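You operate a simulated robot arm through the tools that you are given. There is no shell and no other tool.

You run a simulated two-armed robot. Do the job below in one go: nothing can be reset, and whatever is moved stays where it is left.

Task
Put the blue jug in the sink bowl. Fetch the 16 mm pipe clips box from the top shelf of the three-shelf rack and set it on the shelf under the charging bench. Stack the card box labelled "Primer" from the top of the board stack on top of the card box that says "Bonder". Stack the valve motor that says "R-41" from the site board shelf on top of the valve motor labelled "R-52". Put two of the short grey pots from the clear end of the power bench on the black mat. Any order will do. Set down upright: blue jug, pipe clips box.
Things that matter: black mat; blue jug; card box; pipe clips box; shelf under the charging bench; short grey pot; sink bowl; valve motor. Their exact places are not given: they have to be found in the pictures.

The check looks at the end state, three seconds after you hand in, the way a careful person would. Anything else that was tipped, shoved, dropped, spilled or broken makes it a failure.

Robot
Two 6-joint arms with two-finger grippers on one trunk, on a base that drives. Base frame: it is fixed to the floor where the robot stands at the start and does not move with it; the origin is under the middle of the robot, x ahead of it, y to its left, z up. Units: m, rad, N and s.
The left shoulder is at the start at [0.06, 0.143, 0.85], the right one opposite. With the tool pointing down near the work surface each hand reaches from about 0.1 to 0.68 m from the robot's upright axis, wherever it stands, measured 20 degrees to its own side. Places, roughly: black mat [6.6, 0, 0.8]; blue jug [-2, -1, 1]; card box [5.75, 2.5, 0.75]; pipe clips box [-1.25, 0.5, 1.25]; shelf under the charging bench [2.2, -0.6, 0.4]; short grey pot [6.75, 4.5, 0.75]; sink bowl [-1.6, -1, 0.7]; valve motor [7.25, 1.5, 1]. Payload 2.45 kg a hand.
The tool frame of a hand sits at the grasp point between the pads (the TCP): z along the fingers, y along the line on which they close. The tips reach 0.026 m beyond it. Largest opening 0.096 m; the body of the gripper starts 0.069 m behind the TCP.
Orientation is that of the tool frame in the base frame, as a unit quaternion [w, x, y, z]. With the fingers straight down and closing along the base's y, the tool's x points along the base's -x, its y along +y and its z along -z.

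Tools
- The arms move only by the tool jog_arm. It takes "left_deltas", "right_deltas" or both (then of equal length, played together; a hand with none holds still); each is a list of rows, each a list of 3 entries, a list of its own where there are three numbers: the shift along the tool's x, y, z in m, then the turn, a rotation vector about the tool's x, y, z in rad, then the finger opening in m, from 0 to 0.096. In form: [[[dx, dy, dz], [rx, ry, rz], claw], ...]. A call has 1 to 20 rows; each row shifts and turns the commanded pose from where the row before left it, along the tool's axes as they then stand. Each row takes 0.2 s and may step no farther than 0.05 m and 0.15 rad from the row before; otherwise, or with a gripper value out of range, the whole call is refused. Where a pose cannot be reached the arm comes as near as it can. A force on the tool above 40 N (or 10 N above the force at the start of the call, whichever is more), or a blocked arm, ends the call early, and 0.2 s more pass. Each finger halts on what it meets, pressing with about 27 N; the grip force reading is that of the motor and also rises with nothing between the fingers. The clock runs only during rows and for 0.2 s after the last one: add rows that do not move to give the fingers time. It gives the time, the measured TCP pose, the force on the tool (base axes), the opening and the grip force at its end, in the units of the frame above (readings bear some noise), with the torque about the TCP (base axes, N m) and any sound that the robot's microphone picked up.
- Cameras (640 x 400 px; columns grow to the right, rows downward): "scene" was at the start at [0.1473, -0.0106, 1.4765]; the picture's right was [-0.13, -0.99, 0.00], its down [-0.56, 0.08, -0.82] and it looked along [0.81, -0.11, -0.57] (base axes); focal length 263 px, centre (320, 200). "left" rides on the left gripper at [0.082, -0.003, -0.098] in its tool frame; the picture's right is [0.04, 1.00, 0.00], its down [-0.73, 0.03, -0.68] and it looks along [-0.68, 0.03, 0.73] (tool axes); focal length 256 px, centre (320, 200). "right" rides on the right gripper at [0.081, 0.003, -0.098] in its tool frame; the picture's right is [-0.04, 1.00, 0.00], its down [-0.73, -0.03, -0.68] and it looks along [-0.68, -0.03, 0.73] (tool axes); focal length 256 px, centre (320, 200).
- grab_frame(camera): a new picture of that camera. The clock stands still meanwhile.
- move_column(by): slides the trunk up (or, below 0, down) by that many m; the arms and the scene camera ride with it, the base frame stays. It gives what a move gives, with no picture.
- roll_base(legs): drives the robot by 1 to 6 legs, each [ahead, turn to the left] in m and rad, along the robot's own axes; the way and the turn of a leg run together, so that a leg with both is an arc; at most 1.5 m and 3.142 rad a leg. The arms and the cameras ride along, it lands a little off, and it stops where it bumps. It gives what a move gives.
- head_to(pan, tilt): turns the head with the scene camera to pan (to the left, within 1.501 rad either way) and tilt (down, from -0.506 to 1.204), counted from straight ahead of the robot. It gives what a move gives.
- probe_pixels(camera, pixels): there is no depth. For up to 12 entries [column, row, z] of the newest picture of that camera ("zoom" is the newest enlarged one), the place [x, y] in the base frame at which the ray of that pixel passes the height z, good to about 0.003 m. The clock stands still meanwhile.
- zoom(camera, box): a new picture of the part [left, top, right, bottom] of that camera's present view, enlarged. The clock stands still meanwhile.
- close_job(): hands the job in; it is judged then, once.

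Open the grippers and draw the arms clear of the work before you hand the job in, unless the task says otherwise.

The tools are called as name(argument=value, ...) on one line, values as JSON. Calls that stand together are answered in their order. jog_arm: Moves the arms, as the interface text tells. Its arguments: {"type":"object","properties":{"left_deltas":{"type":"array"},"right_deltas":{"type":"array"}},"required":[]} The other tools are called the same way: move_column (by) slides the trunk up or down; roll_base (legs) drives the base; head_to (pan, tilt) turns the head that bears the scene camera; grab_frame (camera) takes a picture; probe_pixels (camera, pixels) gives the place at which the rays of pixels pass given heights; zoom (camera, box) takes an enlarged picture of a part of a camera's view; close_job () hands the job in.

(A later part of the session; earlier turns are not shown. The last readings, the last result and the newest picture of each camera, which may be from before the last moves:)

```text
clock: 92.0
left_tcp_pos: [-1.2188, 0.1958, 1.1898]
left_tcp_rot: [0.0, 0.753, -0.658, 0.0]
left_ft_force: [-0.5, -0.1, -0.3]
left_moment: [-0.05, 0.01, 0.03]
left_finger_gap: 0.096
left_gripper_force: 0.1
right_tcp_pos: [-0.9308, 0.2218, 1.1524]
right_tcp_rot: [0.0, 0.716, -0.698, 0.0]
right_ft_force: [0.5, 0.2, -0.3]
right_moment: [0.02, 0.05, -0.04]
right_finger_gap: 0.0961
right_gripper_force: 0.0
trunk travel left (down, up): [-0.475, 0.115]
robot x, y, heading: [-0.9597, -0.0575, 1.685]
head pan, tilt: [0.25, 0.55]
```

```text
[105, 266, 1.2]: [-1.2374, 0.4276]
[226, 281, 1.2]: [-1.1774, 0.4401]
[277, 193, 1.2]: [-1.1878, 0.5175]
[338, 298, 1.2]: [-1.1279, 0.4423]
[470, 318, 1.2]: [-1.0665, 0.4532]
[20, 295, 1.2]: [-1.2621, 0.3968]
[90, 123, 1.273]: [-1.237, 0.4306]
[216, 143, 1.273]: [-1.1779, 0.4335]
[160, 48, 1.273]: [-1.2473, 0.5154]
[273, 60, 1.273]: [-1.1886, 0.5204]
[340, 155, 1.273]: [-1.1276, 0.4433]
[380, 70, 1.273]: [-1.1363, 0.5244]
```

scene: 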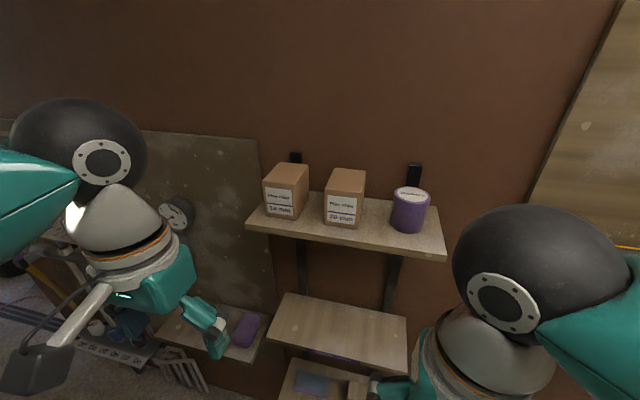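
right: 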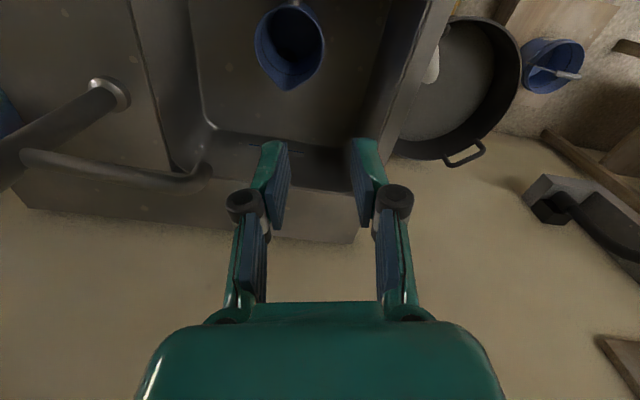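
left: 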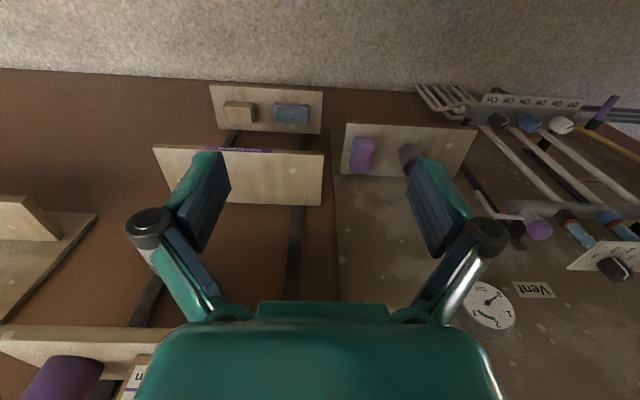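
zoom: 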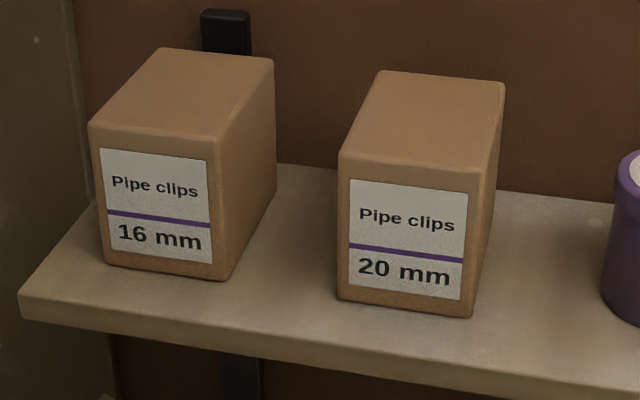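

Corner probes agree: 16 mm box centre ≈(-1.212,0.475), z 1.20–1.273, gap to the 20 mm box 5 cm. I raise the trunk 0.11 m before pitching the left hand.

move_column(by=0.11)

jog_arm(left_deltas=[[[0, -0.011, -0.01], [0, -0.131, 0], 0.096], [[0, -0.011, -0.01], [0, -0.131, 0], 0.096], [[0, -0.011, -0.01], [0, -0.131, 0], 0.096], [[0, -0.011, 0], [0, -0.131, 0], 0.096], [[0, 0, 0], [0, -0.131, 0], 0.096], [[0, 0, 0], [0, -0.131, 0], 0.096], [[0, 0, 0], [0, 0, 0], 0.096]])

grab_frame(camera="left")

grab_frame(camera="scene")

```text
clock: 93.5
left_tcp_pos: [-1.2197, 0.1964, 1.2997]
left_tcp_rot: [0.0, 0.754, -0.657, 0.001]
left_ft_force: [-0.3, 0.2, -0.8]
left_moment: [0.01, 0.03, 0.01]
left_finger_gap: 0.0963
left_gripper_force: 0.1
right_tcp_pos: [-0.9316, 0.2215, 1.2612]
right_tcp_rot: [0.001, 0.716, -0.698, 0.0]
right_ft_force: [0.9, -0.6, -0.9]
right_moment: [0.01, -0.02, -0.01]
right_finger_gap: 0.0962
right_gripper_force: 0.2
trunk travel left (down, up): [-0.585, 0.005]
robot x, y, heading: [-0.9608, -0.0548, 1.684]
head pan, tilt: [0.25, 0.55]
```

```text
clock: 95.0
left_tcp_pos: [-1.1746, 0.1976, 1.3285]
left_tcp_rot: [-0.252, 0.696, -0.607, -0.289]
left_ft_force: [0.1, 0.5, -0.5]
left_moment: [-0.04, 0.01, 0.01]
left_finger_gap: 0.096
left_gripper_force: 0.0
right_tcp_pos: [-0.9322, 0.2224, 1.2622]
right_tcp_rot: [0.0, 0.716, -0.698, 0.0]
right_ft_force: [0.6, 0.2, 0.3]
right_moment: [0.01, -0.02, 0.02]
right_finger_gap: 0.0958
right_gripper_force: 0.1
trunk travel left (down, up): [-0.585, 0.005]
robot x, y, heading: [-0.9604, -0.0554, 1.687]
head pan, tilt: [0.25, 0.55]
```

```text
taken
```

left: 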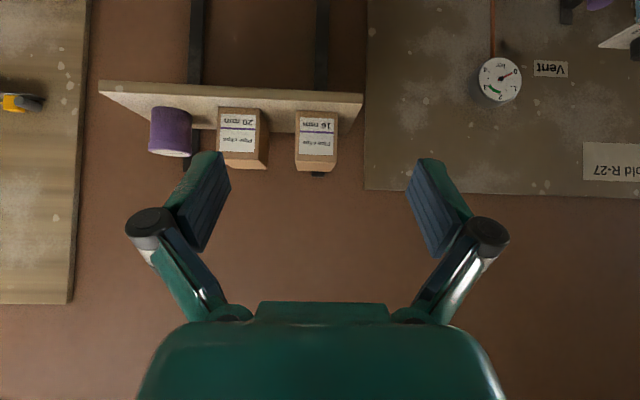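

```text
taken
```

scene: 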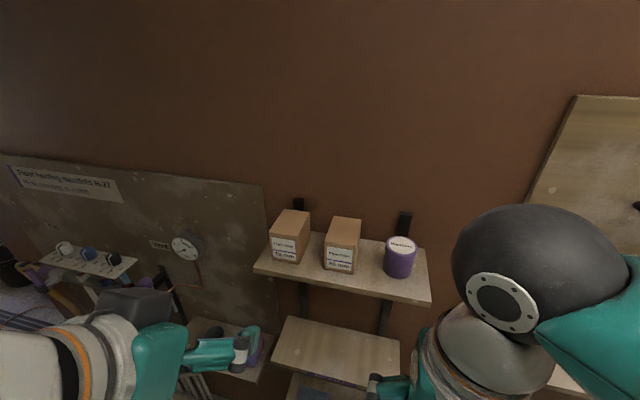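

The left camera now shows the 16 mm box centred at (318,145), matching the computed lateral alignment. I move to the pre-grasp point 13 cm back along the finger axis.

jog_arm(left_deltas=[[[-0.0266, 0, 0.0265], [0, 0, 0], 0.096], [[-0.0266, 0, 0.0265], [0, 0, 0], 0.096], [[-0.0266, 0, 0.0265], [0, 0, 0], 0.096], [[-0.0266, 0, 0.0265], [0, 0, 0], 0.096], [[-0.0266, 0, 0.0265], [0, 0, 0], 0.096], [[0, 0, 0], [0, 0, 0], 0.096]])

grab_frame(camera="left")

grab_frame(camera="scene")

```text
clock: 96.5
left_tcp_pos: [-1.1994, 0.3828, 1.3311]
left_tcp_rot: [-0.252, 0.697, -0.606, -0.289]
left_ft_force: [0.2, 0.1, 0.1]
left_moment: [0.04, 0.01, -0.02]
left_finger_gap: 0.0958
left_gripper_force: 0.0
right_tcp_pos: [-0.9334, 0.2212, 1.2623]
right_tcp_rot: [0.001, 0.716, -0.698, 0.0]
right_ft_force: [0.7, -0.2, 0.6]
right_moment: [0.03, 0.0, -0.01]
right_finger_gap: 0.0959
right_gripper_force: 0.1
trunk travel left (down, up): [-0.585, 0.005]
robot x, y, heading: [-0.9626, -0.0549, 1.685]
head pan, tilt: [0.25, 0.55]
```

```text
taken
```

left: 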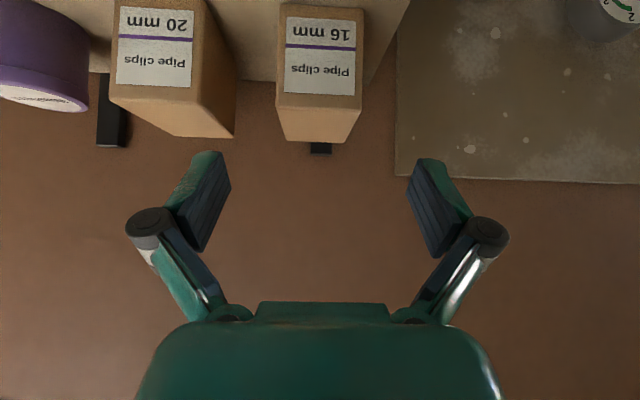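

```text
taken
```

scene: 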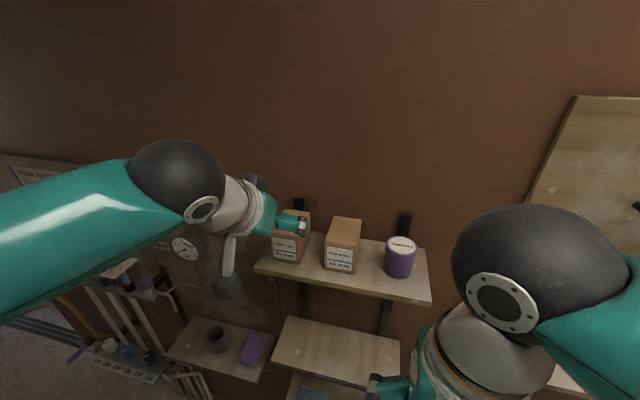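

Box is centred between the fingers (cols 277–363 vs finger tips 215/430). I advance along the finger axis in small steps to the box centre.

jog_arm(left_deltas=[[[0, 0, 0.025], [0, 0, 0], 0.096], [[0, 0, 0.025], [0, 0, 0], 0.096], [[0, 0, 0.025], [0, 0, 0], 0.096], [[0, 0, 0.02], [0, 0, 0], 0.096], [[0, 0, 0], [0, 0, 0], 0.096]])

grab_frame(camera="left")

zoom(camera="scene", box=[180, 150, 380, 300])

```text
clock: 97.7
left_tcp_pos: [-1.2085, 0.4501, 1.2635]
left_tcp_rot: [-0.252, 0.697, -0.607, -0.288]
left_ft_force: [0.2, 0.2, -0.7]
left_moment: [0.0, 0.01, -0.02]
left_finger_gap: 0.096
left_gripper_force: 0.1
right_tcp_pos: [-0.9322, 0.2208, 1.261]
right_tcp_rot: [0.0, 0.716, -0.698, 0.0]
right_ft_force: [-0.4, -0.5, 0.9]
right_moment: [0.02, 0.01, 0.0]
right_finger_gap: 0.096
right_gripper_force: 0.1
trunk travel left (down, up): [-0.585, 0.005]
robot x, y, heading: [-0.9591, -0.0572, 1.688]
head pan, tilt: [0.25, 0.55]
```

```text
taken
```

left: 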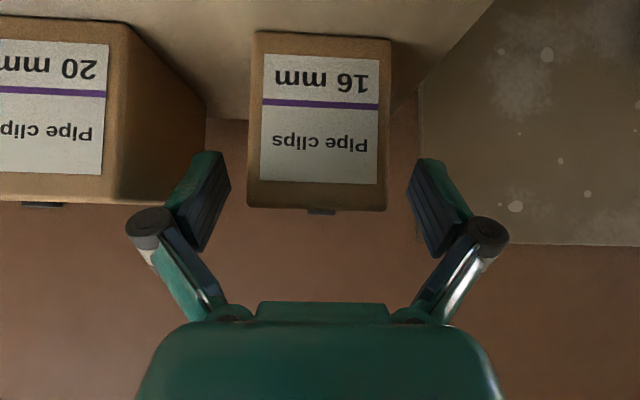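

```text
2.67 times, centred on (280, 225) of scene
```

zoom: 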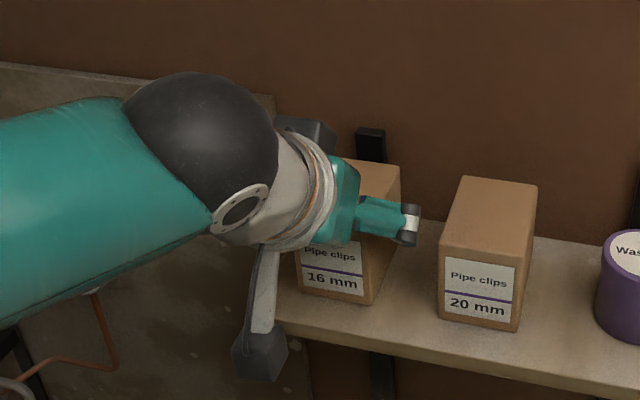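

Both fingers straddle the box with clearance to the 20 mm box. I advance the last 3 cm and close.

jog_arm(left_deltas=[[[0, 0, 0.016], [0, 0, 0], 0.096], [[0, 0, 0.016], [0, 0, 0], 0.096], [[0, 0, 0], [0, 0, 0], 0.096], [[0, 0, 0], [0, 0, 0], 0.075], [[0, 0, 0], [0, 0, 0], 0.05], [[0, 0, 0], [0, 0, 0], 0.04], [[0, 0, 0], [0, 0, 0], 0.04]])

grab_frame(camera="left")

```text
clock: 99.2
left_tcp_pos: [-1.2118, 0.4724, 1.244]
left_tcp_rot: [-0.254, 0.695, -0.607, -0.29]
left_ft_force: [-0.2, -2.1, 20.1]
left_moment: [-0.49, 0.11, 0.05]
left_finger_gap: 0.07
left_gripper_force: 26.7
right_tcp_pos: [-0.932, 0.2199, 1.2627]
right_tcp_rot: [-0.001, 0.716, -0.698, -0.001]
right_ft_force: [0.6, -0.1, -0.7]
right_moment: [0.01, 0.01, 0.02]
right_finger_gap: 0.0962
right_gripper_force: 0.2
trunk travel left (down, up): [-0.585, 0.005]
robot x, y, heading: [-0.9569, -0.0543, 1.687]
head pan, tilt: [0.25, 0.55]
```

```text
taken
```

left: 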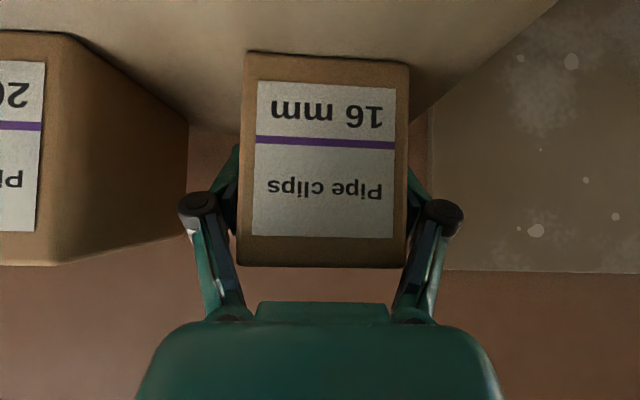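

Gripped (gap 0.070, 26.7 N), with a 20 N upward reaction at the tips. I lift gently and check the load.

jog_arm(left_deltas=[[[-0.007, 0, -0.007], [0, 0, 0], 0.04], [[-0.014, 0, -0.014], [0, 0, 0], 0.04], [[-0.014, 0, -0.014], [0, 0, 0], 0.04], [[0, 0, 0], [0, 0, 0], 0.04]])

zoom(camera="scene", box=[180, 150, 380, 300])

grab_frame(camera="left")

```text
clock: 100.2
left_tcp_pos: [-1.2127, 0.4728, 1.2894]
left_tcp_rot: [-0.252, 0.696, -0.607, -0.289]
left_ft_force: [0.5, -0.5, -1.9]
left_moment: [0.02, -0.01, 0.0]
left_finger_gap: 0.0619
left_gripper_force: 26.8
right_tcp_pos: [-0.9318, 0.2215, 1.2617]
right_tcp_rot: [0.0, 0.716, -0.698, 0.0]
right_ft_force: [0.2, 0.2, -0.1]
right_moment: [0.03, -0.04, -0.01]
right_finger_gap: 0.0962
right_gripper_force: 0.1
trunk travel left (down, up): [-0.585, 0.005]
robot x, y, heading: [-0.9595, -0.0576, 1.688]
head pan, tilt: [0.25, 0.55]
```

```text
2.67 times, centred on (280, 225) of scene
```

zoom: 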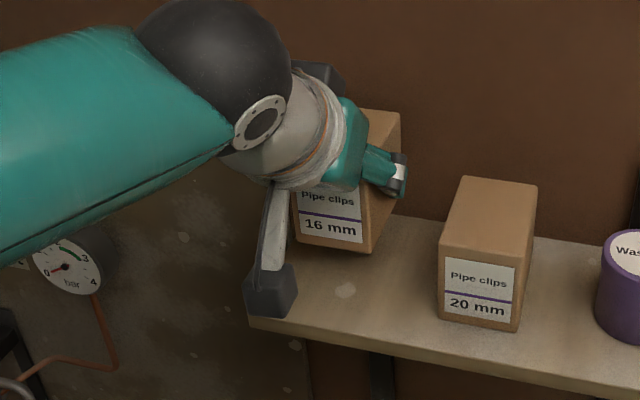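

```text
taken
```

left: 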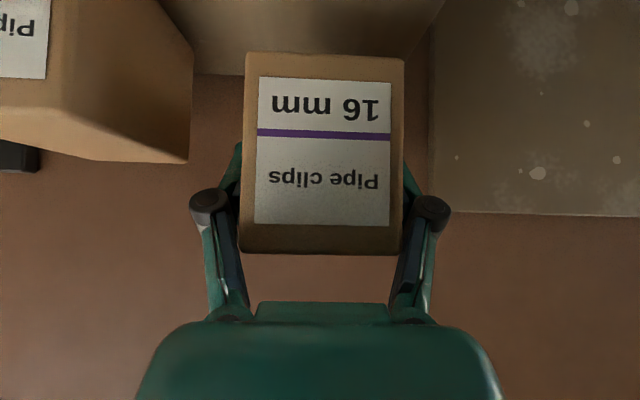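

The box is lifted cleanly (gap 0.062, load ≈1.9 N). I draw it back toward the robot by 0.24 m.

jog_arm(left_deltas=[[[0.02, 0, -0.028], [0, 0, 0], 0.04], [[0.028, 0, -0.028], [0, 0, 0], 0.04], [[0.028, 0, -0.028], [0, 0, 0], 0.04], [[0.028, 0, -0.028], [0, 0, 0], 0.04], [[0.028, 0, -0.028], [0, 0, 0], 0.04], [[0.028, 0, -0.028], [0, 0, 0], 0.04], [[0, 0, 0], [0, 0, 0], 0.04]])

grab_frame(camera="scene")

```text
clock: 101.8
left_tcp_pos: [-1.1811, 0.2424, 1.2944]
left_tcp_rot: [-0.252, 0.696, -0.607, -0.288]
left_ft_force: [0.7, 0.8, -1.5]
left_moment: [-0.03, 0.03, -0.01]
left_finger_gap: 0.0618
left_gripper_force: 27.3
right_tcp_pos: [-0.9324, 0.2225, 1.2626]
right_tcp_rot: [0.0, 0.717, -0.698, 0.001]
right_ft_force: [0.5, 0.6, 0.9]
right_moment: [-0.01, 0.01, 0.01]
right_finger_gap: 0.0959
right_gripper_force: 0.0
trunk travel left (down, up): [-0.585, 0.005]
robot x, y, heading: [-0.9636, -0.0543, 1.689]
head pan, tilt: [0.25, 0.55]
```

```text
taken
```

scene: 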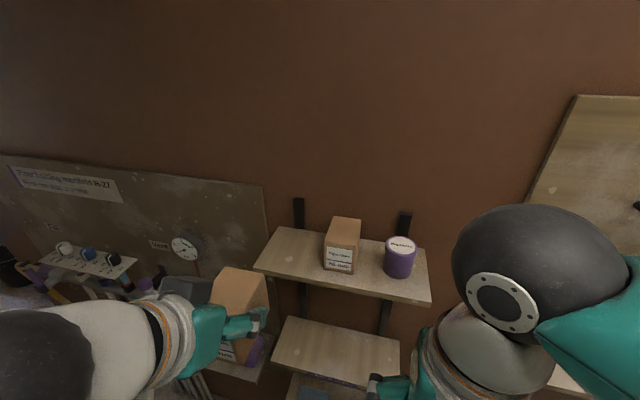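

I back off 12 cm from the rack before turning so that box and elbow keep clear, then turn down the room and look.

roll_base(legs=[[-0.12, 0], [0, -1.574]])

head_to(pan=-0.2, tilt=0.35)

grab_frame(camera="scene")

```text
clock: 107.4
left_tcp_pos: [-0.6493, 0.0456, 1.295]
left_tcp_rot: [0.382, -0.063, 0.922, 0.025]
left_ft_force: [-0.2, 0.7, -0.4]
left_moment: [-0.03, 0.01, 0.04]
left_finger_gap: 0.0601
left_gripper_force: 26.9
right_tcp_pos: [-0.6701, -0.2037, 1.2623]
right_tcp_rot: [-0.001, -0.014, 1.0, 0.0]
right_ft_force: [-0.1, -0.6, -0.2]
right_moment: [-0.07, 0.02, -0.04]
right_finger_gap: 0.0959
right_gripper_force: 0.2
trunk travel left (down, up): [-0.585, 0.005]
robot x, y, heading: [-0.9528, -0.1461, 0.124]
head pan, tilt: [0.25, 0.55]
```

```text
clock: 108.3
left_tcp_pos: [-0.6491, 0.0486, 1.2939]
left_tcp_rot: [0.381, -0.063, 0.922, 0.025]
left_ft_force: [0.1, 0.2, -0.3]
left_moment: [-0.02, 0.01, -0.03]
left_finger_gap: 0.0599
left_gripper_force: 27.1
right_tcp_pos: [-0.6705, -0.2009, 1.2621]
right_tcp_rot: [-0.001, -0.014, 1.0, 0.0]
right_ft_force: [0.0, -0.2, 0.1]
right_moment: [-0.02, -0.02, -0.01]
right_finger_gap: 0.0961
right_gripper_force: 0.2
trunk travel left (down, up): [-0.585, 0.005]
robot x, y, heading: [-0.9523, -0.1433, 0.116]
head pan, tilt: [-0.201, 0.351]
```

```text
taken
```

scene: 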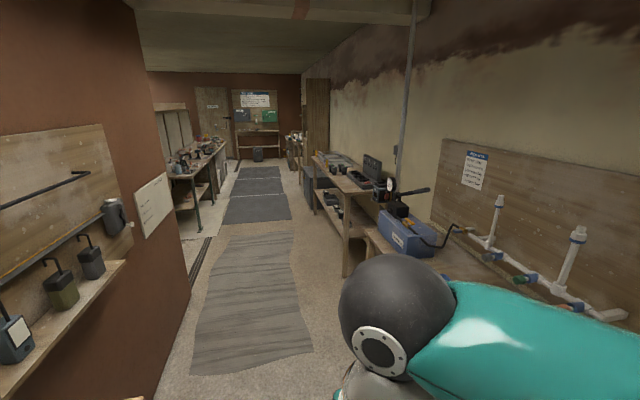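

The left load reading is small, so I check that the box is still in the left hand.

grab_frame(camera="left")

probe_pixels(camera="scene", pixels=[[363, 257, 0.75], [345, 277, 0.0], [322, 208, 0.0], [372, 190, 0.75], [315, 160, 0.75], [185, 280, 0.0], [210, 232, 0.0], [320, 238, 0.0], [362, 240, 0.75]])

```text
taken
```

left: 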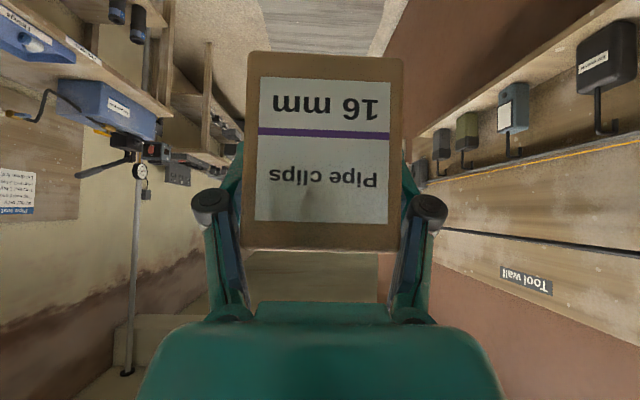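

```text
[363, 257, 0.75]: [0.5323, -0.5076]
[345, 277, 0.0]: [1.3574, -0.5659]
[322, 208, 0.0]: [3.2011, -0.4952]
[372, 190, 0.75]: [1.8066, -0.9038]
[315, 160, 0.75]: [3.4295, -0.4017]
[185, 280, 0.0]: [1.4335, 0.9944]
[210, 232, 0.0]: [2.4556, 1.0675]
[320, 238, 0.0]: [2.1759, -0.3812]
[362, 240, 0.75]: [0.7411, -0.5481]
```

The box is firmly held (label at (320,145)). The charging bench's near leg is at about (1.36,-0.57), so I drive 2.5 m down the room and look right at the lower shelf.

roll_base(legs=[[1.4, 0], [1.1, 0]])

head_to(pan=-0.9, tilt=0.6)

grab_frame(camera="scene")

head_to(pan=-1.4, tilt=0.6)

grab_frame(camera="scene")

```text
clock: 120.7
left_tcp_pos: [1.8055, 0.3645, 1.2949]
left_tcp_rot: [0.381, -0.07, 0.921, 0.029]
left_ft_force: [-0.1, -0.2, -1.4]
left_moment: [0.0, 0.03, 0.01]
left_finger_gap: 0.0595
left_gripper_force: 27.0
right_tcp_pos: [1.789, 0.116, 1.2625]
right_tcp_rot: [0.0, -0.02, 1.0, -0.001]
right_ft_force: [-0.4, -0.6, 0.7]
right_moment: [0.0, 0.03, 0.02]
right_finger_gap: 0.0963
right_gripper_force: 0.1
trunk travel left (down, up): [-0.585, 0.005]
robot x, y, heading: [1.5085, 0.1725, 0.139]
head pan, tilt: [-0.201, 0.351]
```

```text
clock: 121.7
left_tcp_pos: [1.8069, 0.3642, 1.2945]
left_tcp_rot: [0.381, -0.069, 0.921, 0.028]
left_ft_force: [-0.3, 0.6, -1.5]
left_moment: [0.01, 0.02, 0.01]
left_finger_gap: 0.0596
left_gripper_force: 27.0
right_tcp_pos: [1.7889, 0.1155, 1.2635]
right_tcp_rot: [0.0, -0.02, 1.0, 0.0]
right_ft_force: [-0.1, -0.1, -0.8]
right_moment: [-0.01, 0.01, 0.0]
right_finger_gap: 0.096
right_gripper_force: 0.0
trunk travel left (down, up): [-0.585, 0.005]
robot x, y, heading: [1.5113, 0.1705, 0.135]
head pan, tilt: [-0.901, 0.6]
```

```text
taken
```

scene: 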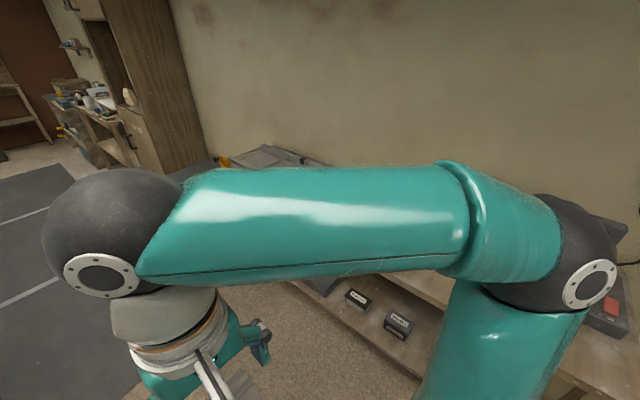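

```text
clock: 122.7
left_tcp_pos: [1.8055, 0.3648, 1.2964]
left_tcp_rot: [0.381, -0.07, 0.921, 0.029]
left_ft_force: [0.0, -0.4, -1.0]
left_moment: [0.0, 0.01, -0.03]
left_finger_gap: 0.0596
left_gripper_force: 27.3
right_tcp_pos: [1.7896, 0.1144, 1.2633]
right_tcp_rot: [0.001, -0.02, 1.0, -0.001]
right_ft_force: [0.5, 0.3, -0.3]
right_moment: [0.01, 0.01, -0.01]
right_finger_gap: 0.096
right_gripper_force: 0.0
trunk travel left (down, up): [-0.585, 0.005]
robot x, y, heading: [1.5095, 0.171, 0.136]
head pan, tilt: [-1.4, 0.6]
```

```text
taken
```

scene: 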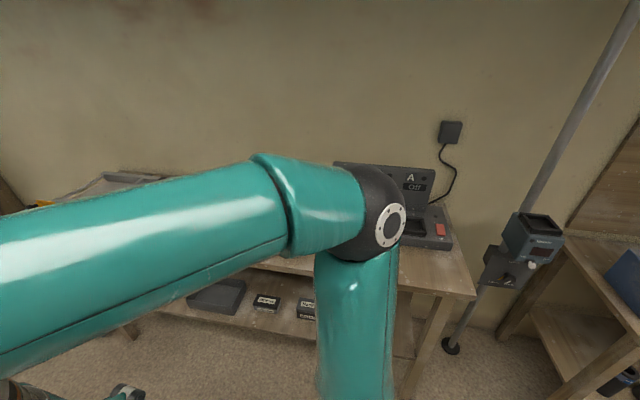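

The lower shelf with boxes shows at the right. I turn right to face the bench and look at the shelf directly.

roll_base(legs=[[0, -1.59]])

head_to(pan=0.0, tilt=0.6)

grab_frame(camera="scene")

head_to(pan=0.6, tilt=0.6)

grab_frame(camera="scene")

```text
clock: 127.4
left_tcp_pos: [1.6933, -0.1327, 1.2949]
left_tcp_rot: [0.286, 0.611, 0.693, -0.254]
left_ft_force: [-0.3, 0.4, -2.4]
left_moment: [-0.02, 0.02, -0.02]
left_finger_gap: 0.0597
left_gripper_force: 27.0
right_tcp_pos: [1.4454, -0.1109, 1.2626]
right_tcp_rot: [-0.001, 0.702, 0.713, 0.001]
right_ft_force: [-0.3, 0.0, -0.4]
right_moment: [0.02, -0.01, 0.02]
right_finger_gap: 0.0961
right_gripper_force: 0.0
trunk travel left (down, up): [-0.585, 0.005]
robot x, y, heading: [1.5446, 0.1723, -1.452]
head pan, tilt: [-1.4, 0.6]
```

```text
clock: 129.0
left_tcp_pos: [1.6952, -0.133, 1.2952]
left_tcp_rot: [0.286, 0.611, 0.693, -0.254]
left_ft_force: [0.3, -0.1, -1.6]
left_moment: [0.04, 0.02, 0.03]
left_finger_gap: 0.06
left_gripper_force: 27.2
right_tcp_pos: [1.4452, -0.1108, 1.2634]
right_tcp_rot: [0.0, 0.702, 0.712, 0.0]
right_ft_force: [-0.8, -0.1, 0.6]
right_moment: [0.02, -0.03, 0.02]
right_finger_gap: 0.0958
right_gripper_force: 0.0
trunk travel left (down, up): [-0.585, 0.005]
robot x, y, heading: [1.537, 0.1741, -1.456]
head pan, tilt: [0.0, 0.6]
```

```text
taken
```

scene: 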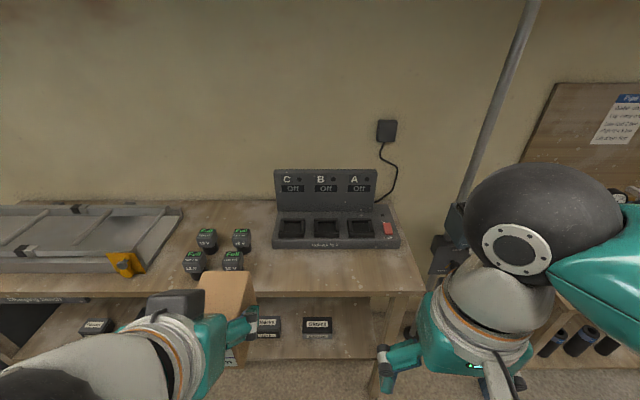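

```text
clock: 130.0
left_tcp_pos: [1.6946, -0.132, 1.2954]
left_tcp_rot: [0.287, 0.611, 0.693, -0.254]
left_ft_force: [0.0, 0.5, -1.5]
left_moment: [0.06, 0.01, -0.03]
left_finger_gap: 0.0596
left_gripper_force: 26.3
right_tcp_pos: [1.4456, -0.1092, 1.2628]
right_tcp_rot: [0.0, 0.701, 0.713, -0.001]
right_ft_force: [-0.5, 1.1, 0.0]
right_moment: [-0.02, 0.03, 0.01]
right_finger_gap: 0.0963
right_gripper_force: 0.1
trunk travel left (down, up): [-0.585, 0.005]
robot x, y, heading: [1.5371, 0.1713, -1.453]
head pan, tilt: [0.6, 0.6]
```

```text
taken
```

scene: 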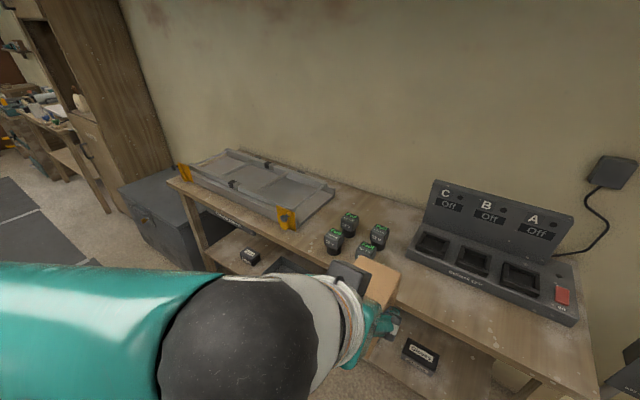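

The shelf under the bench is partly hidden by the bench top. I lower the trunk 0.5 m (hands are 0.3 m short of the bench) to look under it.

move_column(by=-0.5)

head_to(pan=0.1, tilt=0.5)

grab_frame(camera="scene")

grab_frame(camera="right")

```text
refused: -0.5 is not a number from -0.4 to 0.4
```

```text
clock: 130.9
left_tcp_pos: [1.6949, -0.1332, 1.2966]
left_tcp_rot: [0.287, 0.61, 0.693, -0.253]
left_ft_force: [-0.1, 0.2, -2.0]
left_moment: [0.0, 0.03, -0.03]
left_finger_gap: 0.0593
left_gripper_force: 26.7
right_tcp_pos: [1.4453, -0.1088, 1.2641]
right_tcp_rot: [0.0, 0.702, 0.713, 0.001]
right_ft_force: [-0.9, 0.1, -0.3]
right_moment: [-0.03, 0.02, 0.01]
right_finger_gap: 0.0958
right_gripper_force: 0.1
trunk travel left (down, up): [-0.585, 0.005]
robot x, y, heading: [1.5426, 0.1729, -1.45]
head pan, tilt: [0.099, 0.499]
```

```text
taken
```

scene: 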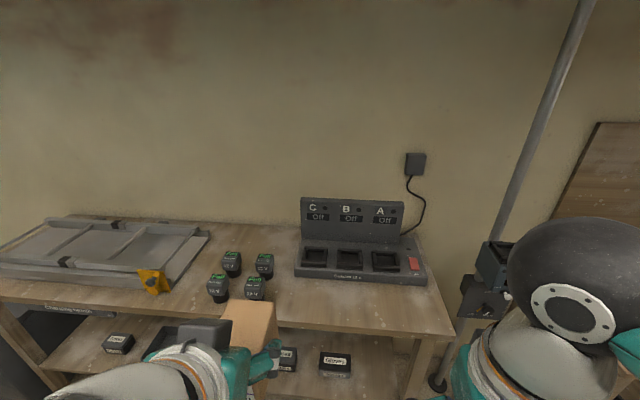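

```text
taken
```

right: 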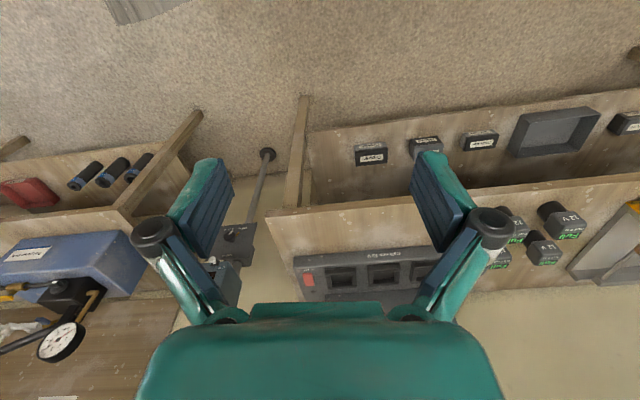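

Column moves are limited to 0.4 m; the right camera shows the shelf with three small boxes at (370,152), (425,145), (480,140) and a tray at (555,130). I lower by 0.4.

move_column(by=-0.4)

head_to(pan=0.1, tilt=0.45)

grab_frame(camera="scene")

grab_frame(camera="right")

```text
clock: 134.7
left_tcp_pos: [1.6949, -0.1415, 0.936]
left_tcp_rot: [0.276, 0.58, 0.705, -0.301]
left_ft_force: [-0.1, 0.1, -1.9]
left_moment: [0.01, 0.01, -0.01]
left_finger_gap: 0.0596
left_gripper_force: 27.3
right_tcp_pos: [1.446, -0.1112, 0.8634]
right_tcp_rot: [0.0, 0.701, 0.713, 0.001]
right_ft_force: [0.6, 0.0, 0.6]
right_moment: [-0.03, 0.0, 0.0]
right_finger_gap: 0.0959
right_gripper_force: 0.1
trunk travel left (down, up): [-0.185, 0.405]
robot x, y, heading: [1.5393, 0.1719, -1.455]
head pan, tilt: [0.099, 0.499]
```

```text
clock: 135.4
left_tcp_pos: [1.6961, -0.1408, 0.9344]
left_tcp_rot: [0.274, 0.581, 0.705, -0.301]
left_ft_force: [0.2, -0.6, -1.4]
left_moment: [0.02, -0.02, 0.01]
left_finger_gap: 0.0595
left_gripper_force: 26.7
right_tcp_pos: [1.4466, -0.1097, 0.863]
right_tcp_rot: [0.0, 0.702, 0.712, 0.0]
right_ft_force: [0.2, 0.0, 0.7]
right_moment: [0.01, 0.01, -0.02]
right_finger_gap: 0.0959
right_gripper_force: 0.1
trunk travel left (down, up): [-0.185, 0.405]
robot x, y, heading: [1.5412, 0.1759, -1.452]
head pan, tilt: [0.099, 0.45]
```

```text
taken
```

scene: 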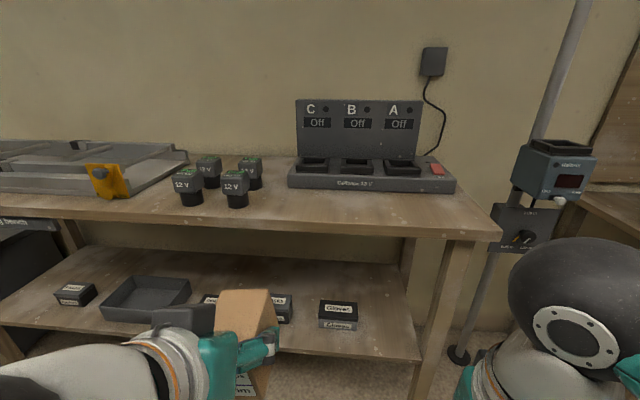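

```text
taken
```

right: 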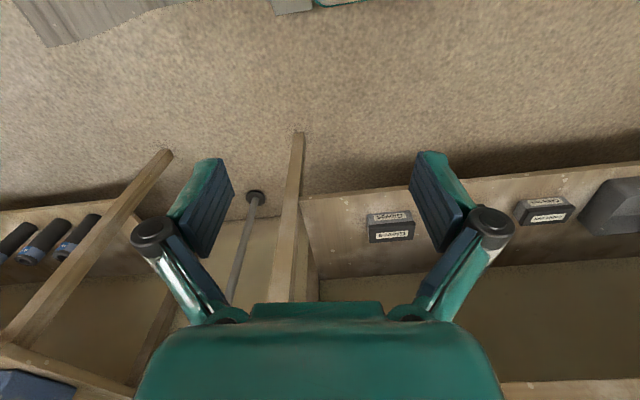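

The shelf is now visible: a "Gloves" box at (338,315), another half hidden at (285,305), tray (145,298); free shelf to the right of the Gloves box up to (410,345). I triangulate shelf height with both cameras.

zoom(camera="scene", box=[230, 230, 450, 370])

probe_pixels(camera="scene", pixels=[[319, 328, 0.35], [319, 328, 0.4], [319, 328, 0.45], [357, 330, 0.4], [421, 361, 0.4], [405, 265, 0.4], [500, 238, 0.75], [450, 372, 0.0]])

probe_pixels(camera="right", pixels=[[411, 211, 0.35], [411, 211, 0.4], [411, 211, 0.45], [367, 213, 0.4], [305, 199, 0.4], [312, 278, 0.4]])

```text
2.86 times, centred on (340, 300) of scene
```

zoom: 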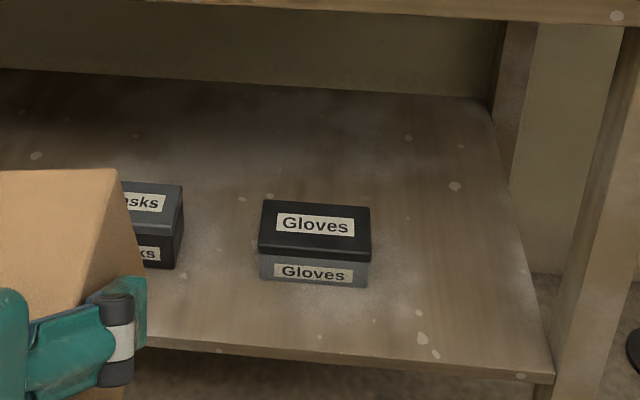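

```text
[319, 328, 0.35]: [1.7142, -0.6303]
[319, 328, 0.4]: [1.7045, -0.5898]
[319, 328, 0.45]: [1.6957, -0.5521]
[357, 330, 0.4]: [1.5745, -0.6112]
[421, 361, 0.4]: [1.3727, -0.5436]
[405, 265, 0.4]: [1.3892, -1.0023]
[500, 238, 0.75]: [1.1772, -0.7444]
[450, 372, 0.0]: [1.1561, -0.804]
```

```text
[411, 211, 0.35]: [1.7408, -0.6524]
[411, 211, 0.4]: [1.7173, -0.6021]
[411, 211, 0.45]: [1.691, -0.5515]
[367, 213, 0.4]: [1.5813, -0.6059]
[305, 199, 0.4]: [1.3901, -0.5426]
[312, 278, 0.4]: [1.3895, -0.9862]
```

Shelf height comes out ≈0.43 and bench top ≈0.85, so there is room beneath. The left hand came down only 0.36 m and tilted a bit, so I check the left arm for contact.

head_to(pan=0.9, tilt=0.9)

grab_frame(camera="scene")

grab_frame(camera="left")

```text
clock: 136.5
left_tcp_pos: [1.697, -0.1412, 0.934]
left_tcp_rot: [0.276, 0.58, 0.705, -0.3]
left_ft_force: [0.1, 0.9, -1.3]
left_moment: [-0.01, 0.04, 0.01]
left_finger_gap: 0.0596
left_gripper_force: 27.6
right_tcp_pos: [1.4458, -0.1096, 0.8636]
right_tcp_rot: [0.0, 0.701, 0.713, 0.0]
right_ft_force: [-0.3, 0.0, -0.3]
right_moment: [0.0, -0.03, 0.02]
right_finger_gap: 0.096
right_gripper_force: 0.0
trunk travel left (down, up): [-0.185, 0.405]
robot x, y, heading: [1.5406, 0.1743, -1.455]
head pan, tilt: [0.901, 0.901]
```

```text
taken
```

scene: 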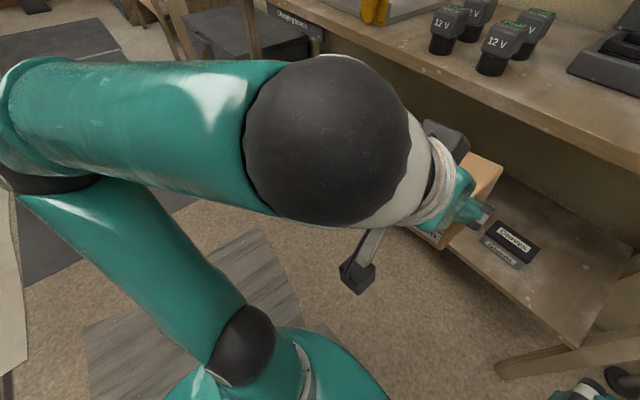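

```text
taken
```

left: 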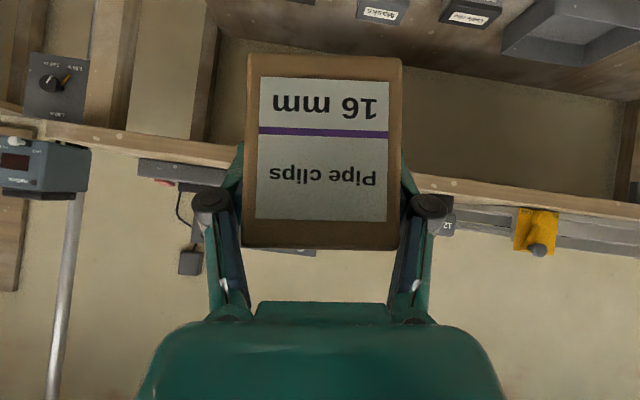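

The left upper arm leads out of view at the left edge. I pan further left to see what the elbow is near.

head_to(pan=1.5, tilt=0.8)

grab_frame(camera="scene")

```text
clock: 137.5
left_tcp_pos: [1.6966, -0.1409, 0.9326]
left_tcp_rot: [0.276, 0.58, 0.706, -0.299]
left_ft_force: [-0.4, -0.6, -2.0]
left_moment: [-0.02, 0.0, -0.01]
left_finger_gap: 0.0595
left_gripper_force: 27.1
right_tcp_pos: [1.445, -0.1103, 0.8636]
right_tcp_rot: [0.0, 0.702, 0.713, 0.0]
right_ft_force: [-0.4, 0.8, 0.0]
right_moment: [-0.02, -0.03, 0.01]
right_finger_gap: 0.096
right_gripper_force: 0.1
trunk travel left (down, up): [-0.185, 0.405]
robot x, y, heading: [1.5436, 0.1768, -1.455]
head pan, tilt: [1.499, 0.799]
```

```text
taken
```

scene: 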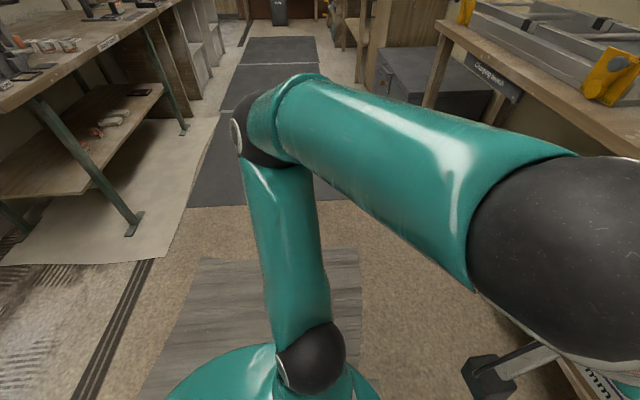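

Nothing visible touches the elbow. I raise the trunk slightly to test whether the left arm is resting on something.

move_column(by=0.06)

```text
clock: 138.5
left_tcp_pos: [1.7021, -0.1351, 0.9624]
left_tcp_rot: [0.285, 0.599, 0.701, -0.264]
left_ft_force: [0.3, -0.2, -2.4]
left_moment: [0.03, 0.04, 0.01]
left_finger_gap: 0.0595
left_gripper_force: 26.6
right_tcp_pos: [1.4454, -0.1102, 0.9237]
right_tcp_rot: [0.0, 0.702, 0.712, -0.001]
right_ft_force: [-0.1, -0.1, -0.2]
right_moment: [-0.01, 0.03, 0.01]
right_finger_gap: 0.096
right_gripper_force: 0.1
trunk travel left (down, up): [-0.245, 0.345]
robot x, y, heading: [1.5391, 0.1749, -1.453]
head pan, tilt: [1.499, 0.799]
```

The left arm follows again after rising 6 cm, so it had been pressing on something near the base. I'll keep this trunk height and extend the left hand forward, away from the base, then check its pose.

jog_arm(left_deltas=[[[-0.025, 0, 0.025], [0, 0, 0], 0.04], [[-0.025, 0, 0.025], [0, 0, 0], 0.04], [[-0.025, 0, 0.025], [0, 0, 0], 0.04], [[0, 0, 0], [0, 0, 0], 0.04]])

head_to(pan=0.3, tilt=0.7)

grab_frame(camera="scene")

```text
clock: 139.5
left_tcp_pos: [1.7089, -0.2375, 0.9551]
left_tcp_rot: [0.287, 0.611, 0.693, -0.253]
left_ft_force: [0.3, -0.4, -1.9]
left_moment: [0.06, 0.02, -0.01]
left_finger_gap: 0.0596
left_gripper_force: 26.5
right_tcp_pos: [1.4451, -0.1099, 0.9229]
right_tcp_rot: [-0.001, 0.702, 0.713, 0.001]
right_ft_force: [-0.7, -0.4, 0.7]
right_moment: [-0.04, -0.01, 0.01]
right_finger_gap: 0.0961
right_gripper_force: 0.0
trunk travel left (down, up): [-0.245, 0.345]
robot x, y, heading: [1.54, 0.1742, -1.454]
head pan, tilt: [1.499, 0.799]
```

```text
clock: 140.9
left_tcp_pos: [1.7082, -0.2381, 0.9567]
left_tcp_rot: [0.286, 0.611, 0.693, -0.254]
left_ft_force: [-0.7, 0.1, -2.5]
left_moment: [-0.02, 0.02, 0.02]
left_finger_gap: 0.0594
left_gripper_force: 27.0
right_tcp_pos: [1.4464, -0.11, 0.9243]
right_tcp_rot: [0.0, 0.701, 0.713, -0.001]
right_ft_force: [-0.2, -0.5, 1.2]
right_moment: [-0.01, -0.02, 0.01]
right_finger_gap: 0.0958
right_gripper_force: 0.1
trunk travel left (down, up): [-0.245, 0.345]
robot x, y, heading: [1.5411, 0.1766, -1.459]
head pan, tilt: [0.3, 0.7]
```

```text
taken
```

scene: 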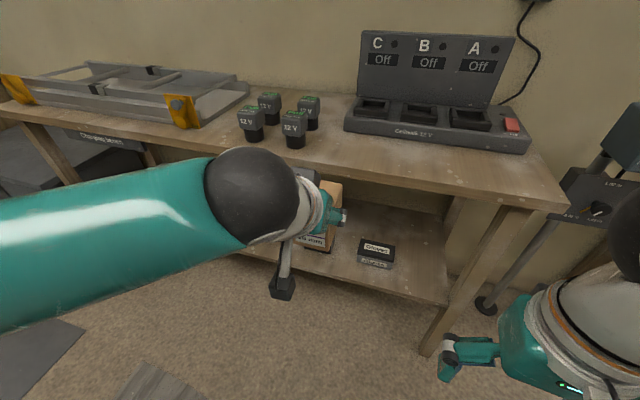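

The left hand is back to its exact commanded orientation. Before shifting the base sideways I probe the pole, its instrument and the shelf's free corner.

probe_pixels(camera="scene", pixels=[[485, 305, 0.0], [575, 215, 0.7], [550, 185, 0.75], [447, 305, 0.43], [437, 212, 0.43], [362, 268, 0.43], [393, 269, 0.43], [427, 350, 0.0], [567, 207, 0.85], [330, 165, 0.85]])

zoom(camera="scene", box=[320, 180, 500, 330])

```text
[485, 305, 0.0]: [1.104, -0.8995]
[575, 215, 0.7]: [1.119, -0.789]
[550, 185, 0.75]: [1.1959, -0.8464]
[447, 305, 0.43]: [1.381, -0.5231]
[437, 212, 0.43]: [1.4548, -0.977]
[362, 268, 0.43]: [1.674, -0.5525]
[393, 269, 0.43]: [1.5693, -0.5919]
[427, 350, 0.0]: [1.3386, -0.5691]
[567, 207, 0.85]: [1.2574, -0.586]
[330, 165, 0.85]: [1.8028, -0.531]
```

```text
2.67 times, centred on (410, 255) of scene
```

zoom: 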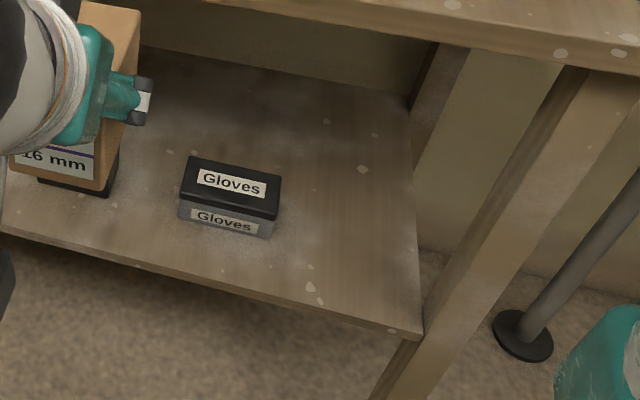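

Free spot on the shelf: u from the right edge (≈1.38,-0.52) to the Gloves box (1.57,-0.59); target centre ≈(1.477,-0.589). I shift the base to about (1.295,-0.056) with a turn-drive-turn.

roll_base(legs=[[0, -0.926], [0.339, 0], [0, 0.926]])

head_to(pan=0.25, tilt=0.75)

grab_frame(camera="scene")

```text
clock: 148.5
left_tcp_pos: [1.4634, -0.4683, 0.9562]
left_tcp_rot: [0.287, 0.611, 0.693, -0.253]
left_ft_force: [0.0, -0.3, -1.6]
left_moment: [0.0, -0.01, 0.02]
left_finger_gap: 0.0593
left_gripper_force: 27.4
right_tcp_pos: [1.1998, -0.3405, 0.9225]
right_tcp_rot: [0.0, 0.702, 0.712, 0.0]
right_ft_force: [1.3, -0.7, -0.9]
right_moment: [0.0, -0.02, 0.01]
right_finger_gap: 0.0959
right_gripper_force: 0.1
trunk travel left (down, up): [-0.245, 0.345]
robot x, y, heading: [1.2821, -0.0627, -1.459]
head pan, tilt: [0.3, 0.7]
```

```text
clock: 149.1
left_tcp_pos: [1.4618, -0.4702, 0.9564]
left_tcp_rot: [0.288, 0.611, 0.692, -0.254]
left_ft_force: [-0.7, -0.3, -1.4]
left_moment: [0.01, 0.0, 0.01]
left_finger_gap: 0.0594
left_gripper_force: 27.0
right_tcp_pos: [1.2, -0.341, 0.9235]
right_tcp_rot: [-0.001, 0.703, 0.711, 0.001]
right_ft_force: [0.4, -0.3, 0.5]
right_moment: [0.0, -0.05, -0.01]
right_finger_gap: 0.0959
right_gripper_force: 0.0
trunk travel left (down, up): [-0.245, 0.345]
robot x, y, heading: [1.2809, -0.0584, -1.459]
head pan, tilt: [0.25, 0.75]
```

```text
taken
```

scene: 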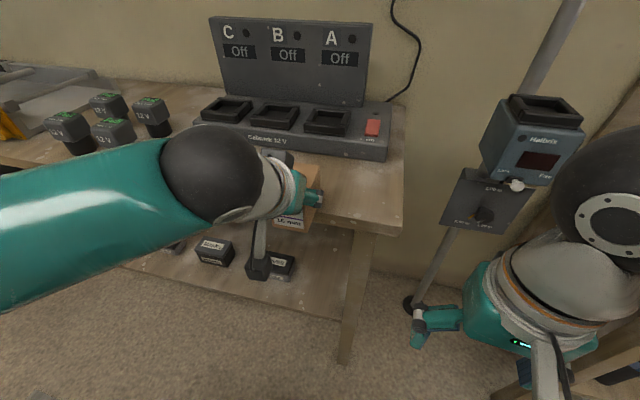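

The left hand is aligned laterally (left offset 0.134 vs target 0.136). I back off 12 cm so the box clears the bench top edge, then lower the hand in steps to just above shelf height.

roll_base(legs=[[-0.12, 0]])

jog_arm(left_deltas=[[[0.0319, 0, 0.0317], [0, 0, 0], 0.04], [[0.0319, 0, 0.0317], [0, 0, 0], 0.04], [[0.0319, 0, 0.0317], [0, 0, 0], 0.04], [[0.0319, 0, 0.0317], [0, 0, 0], 0.04], [[0, 0, 0], [0, 0, 0], 0.04]])

grab_frame(camera="scene")

grab_frame(camera="left")

```text
clock: 150.4
left_tcp_pos: [1.4507, -0.347, 0.9574]
left_tcp_rot: [0.287, 0.611, 0.692, -0.255]
left_ft_force: [-0.1, 0.9, -2.4]
left_moment: [0.0, -0.02, 0.0]
left_finger_gap: 0.0591
left_gripper_force: 27.0
right_tcp_pos: [1.1874, -0.2208, 0.9243]
right_tcp_rot: [0.0, 0.702, 0.712, 0.0]
right_ft_force: [-0.3, -0.5, 0.7]
right_moment: [-0.01, -0.01, 0.01]
right_finger_gap: 0.0961
right_gripper_force: 0.2
trunk travel left (down, up): [-0.245, 0.345]
robot x, y, heading: [1.2667, 0.0611, -1.454]
head pan, tilt: [0.25, 0.75]
```

```text
clock: 151.6
left_tcp_pos: [1.4511, -0.346, 0.7755]
left_tcp_rot: [0.285, 0.612, 0.693, -0.253]
left_ft_force: [0.3, 0.0, -1.8]
left_moment: [0.02, 0.02, -0.03]
left_finger_gap: 0.0593
left_gripper_force: 26.9
right_tcp_pos: [1.1884, -0.2206, 0.9234]
right_tcp_rot: [0.0, 0.702, 0.712, 0.0]
right_ft_force: [-0.1, -0.3, 0.2]
right_moment: [0.03, 0.02, 0.01]
right_finger_gap: 0.0959
right_gripper_force: 0.2
trunk travel left (down, up): [-0.245, 0.345]
robot x, y, heading: [1.2678, 0.0628, -1.455]
head pan, tilt: [0.25, 0.75]
```

```text
taken
```

scene: 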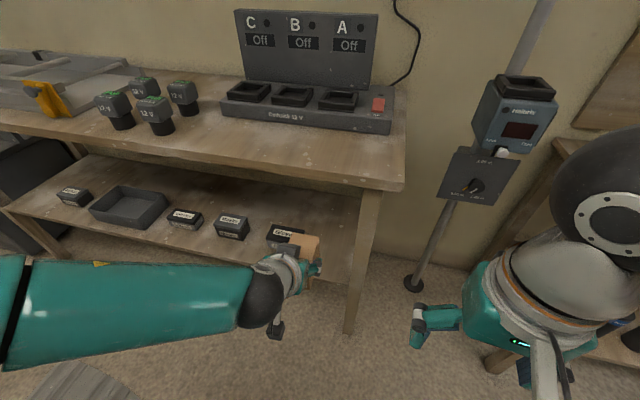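

```text
taken
```

left: 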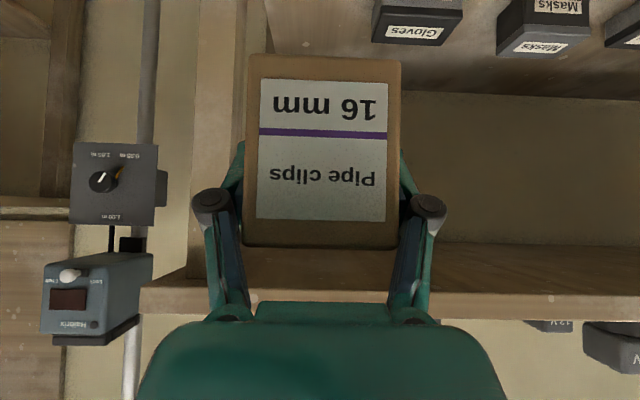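

The box is aligned between leg (col ~240) and Gloves box (col ~375). I continue lowering to TCP z≈0.50.

jog_arm(left_deltas=[[[0.0319, 0, 0.0317], [0, 0, 0], 0.04], [[0.0319, 0, 0.0317], [0, 0, 0], 0.04], [[0.0319, 0, 0.0317], [0, 0, 0], 0.04], [[0.0319, 0, 0.0317], [0, 0, 0], 0.04], [[0.0319, 0, 0.0317], [0, 0, 0], 0.04], [[0.025, 0, 0.025], [0, 0, 0], 0.04], [[0, 0, 0], [0, 0, 0], 0.04]])

grab_frame(camera="scene")

grab_frame(camera="left")

```text
clock: 153.2
left_tcp_pos: [1.4456, -0.3759, 0.5248]
left_tcp_rot: [0.286, 0.611, 0.693, -0.254]
left_ft_force: [0.8, 0.4, -2.0]
left_moment: [-0.01, -0.01, 0.01]
left_finger_gap: 0.0595
left_gripper_force: 26.7
left hand out of reach, approached as far as the arm can: row 2, 3
right_tcp_pos: [1.1875, -0.2204, 0.924]
right_tcp_rot: [-0.001, 0.702, 0.712, 0.001]
right_ft_force: [0.3, 0.6, 0.1]
right_moment: [0.0, 0.0, 0.0]
right_finger_gap: 0.0957
right_gripper_force: 0.1
trunk travel left (down, up): [-0.245, 0.345]
robot x, y, heading: [1.2655, 0.0596, -1.463]
head pan, tilt: [0.25, 0.75]
```

```text
taken
```

scene: 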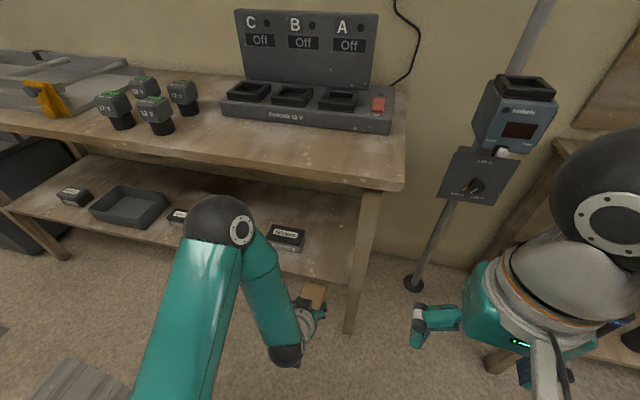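

```text
taken
```

left: 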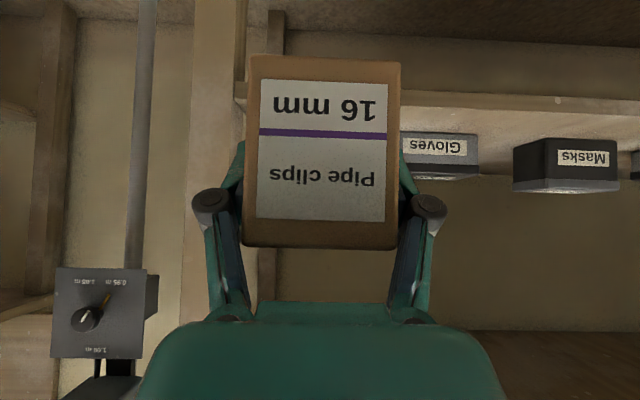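

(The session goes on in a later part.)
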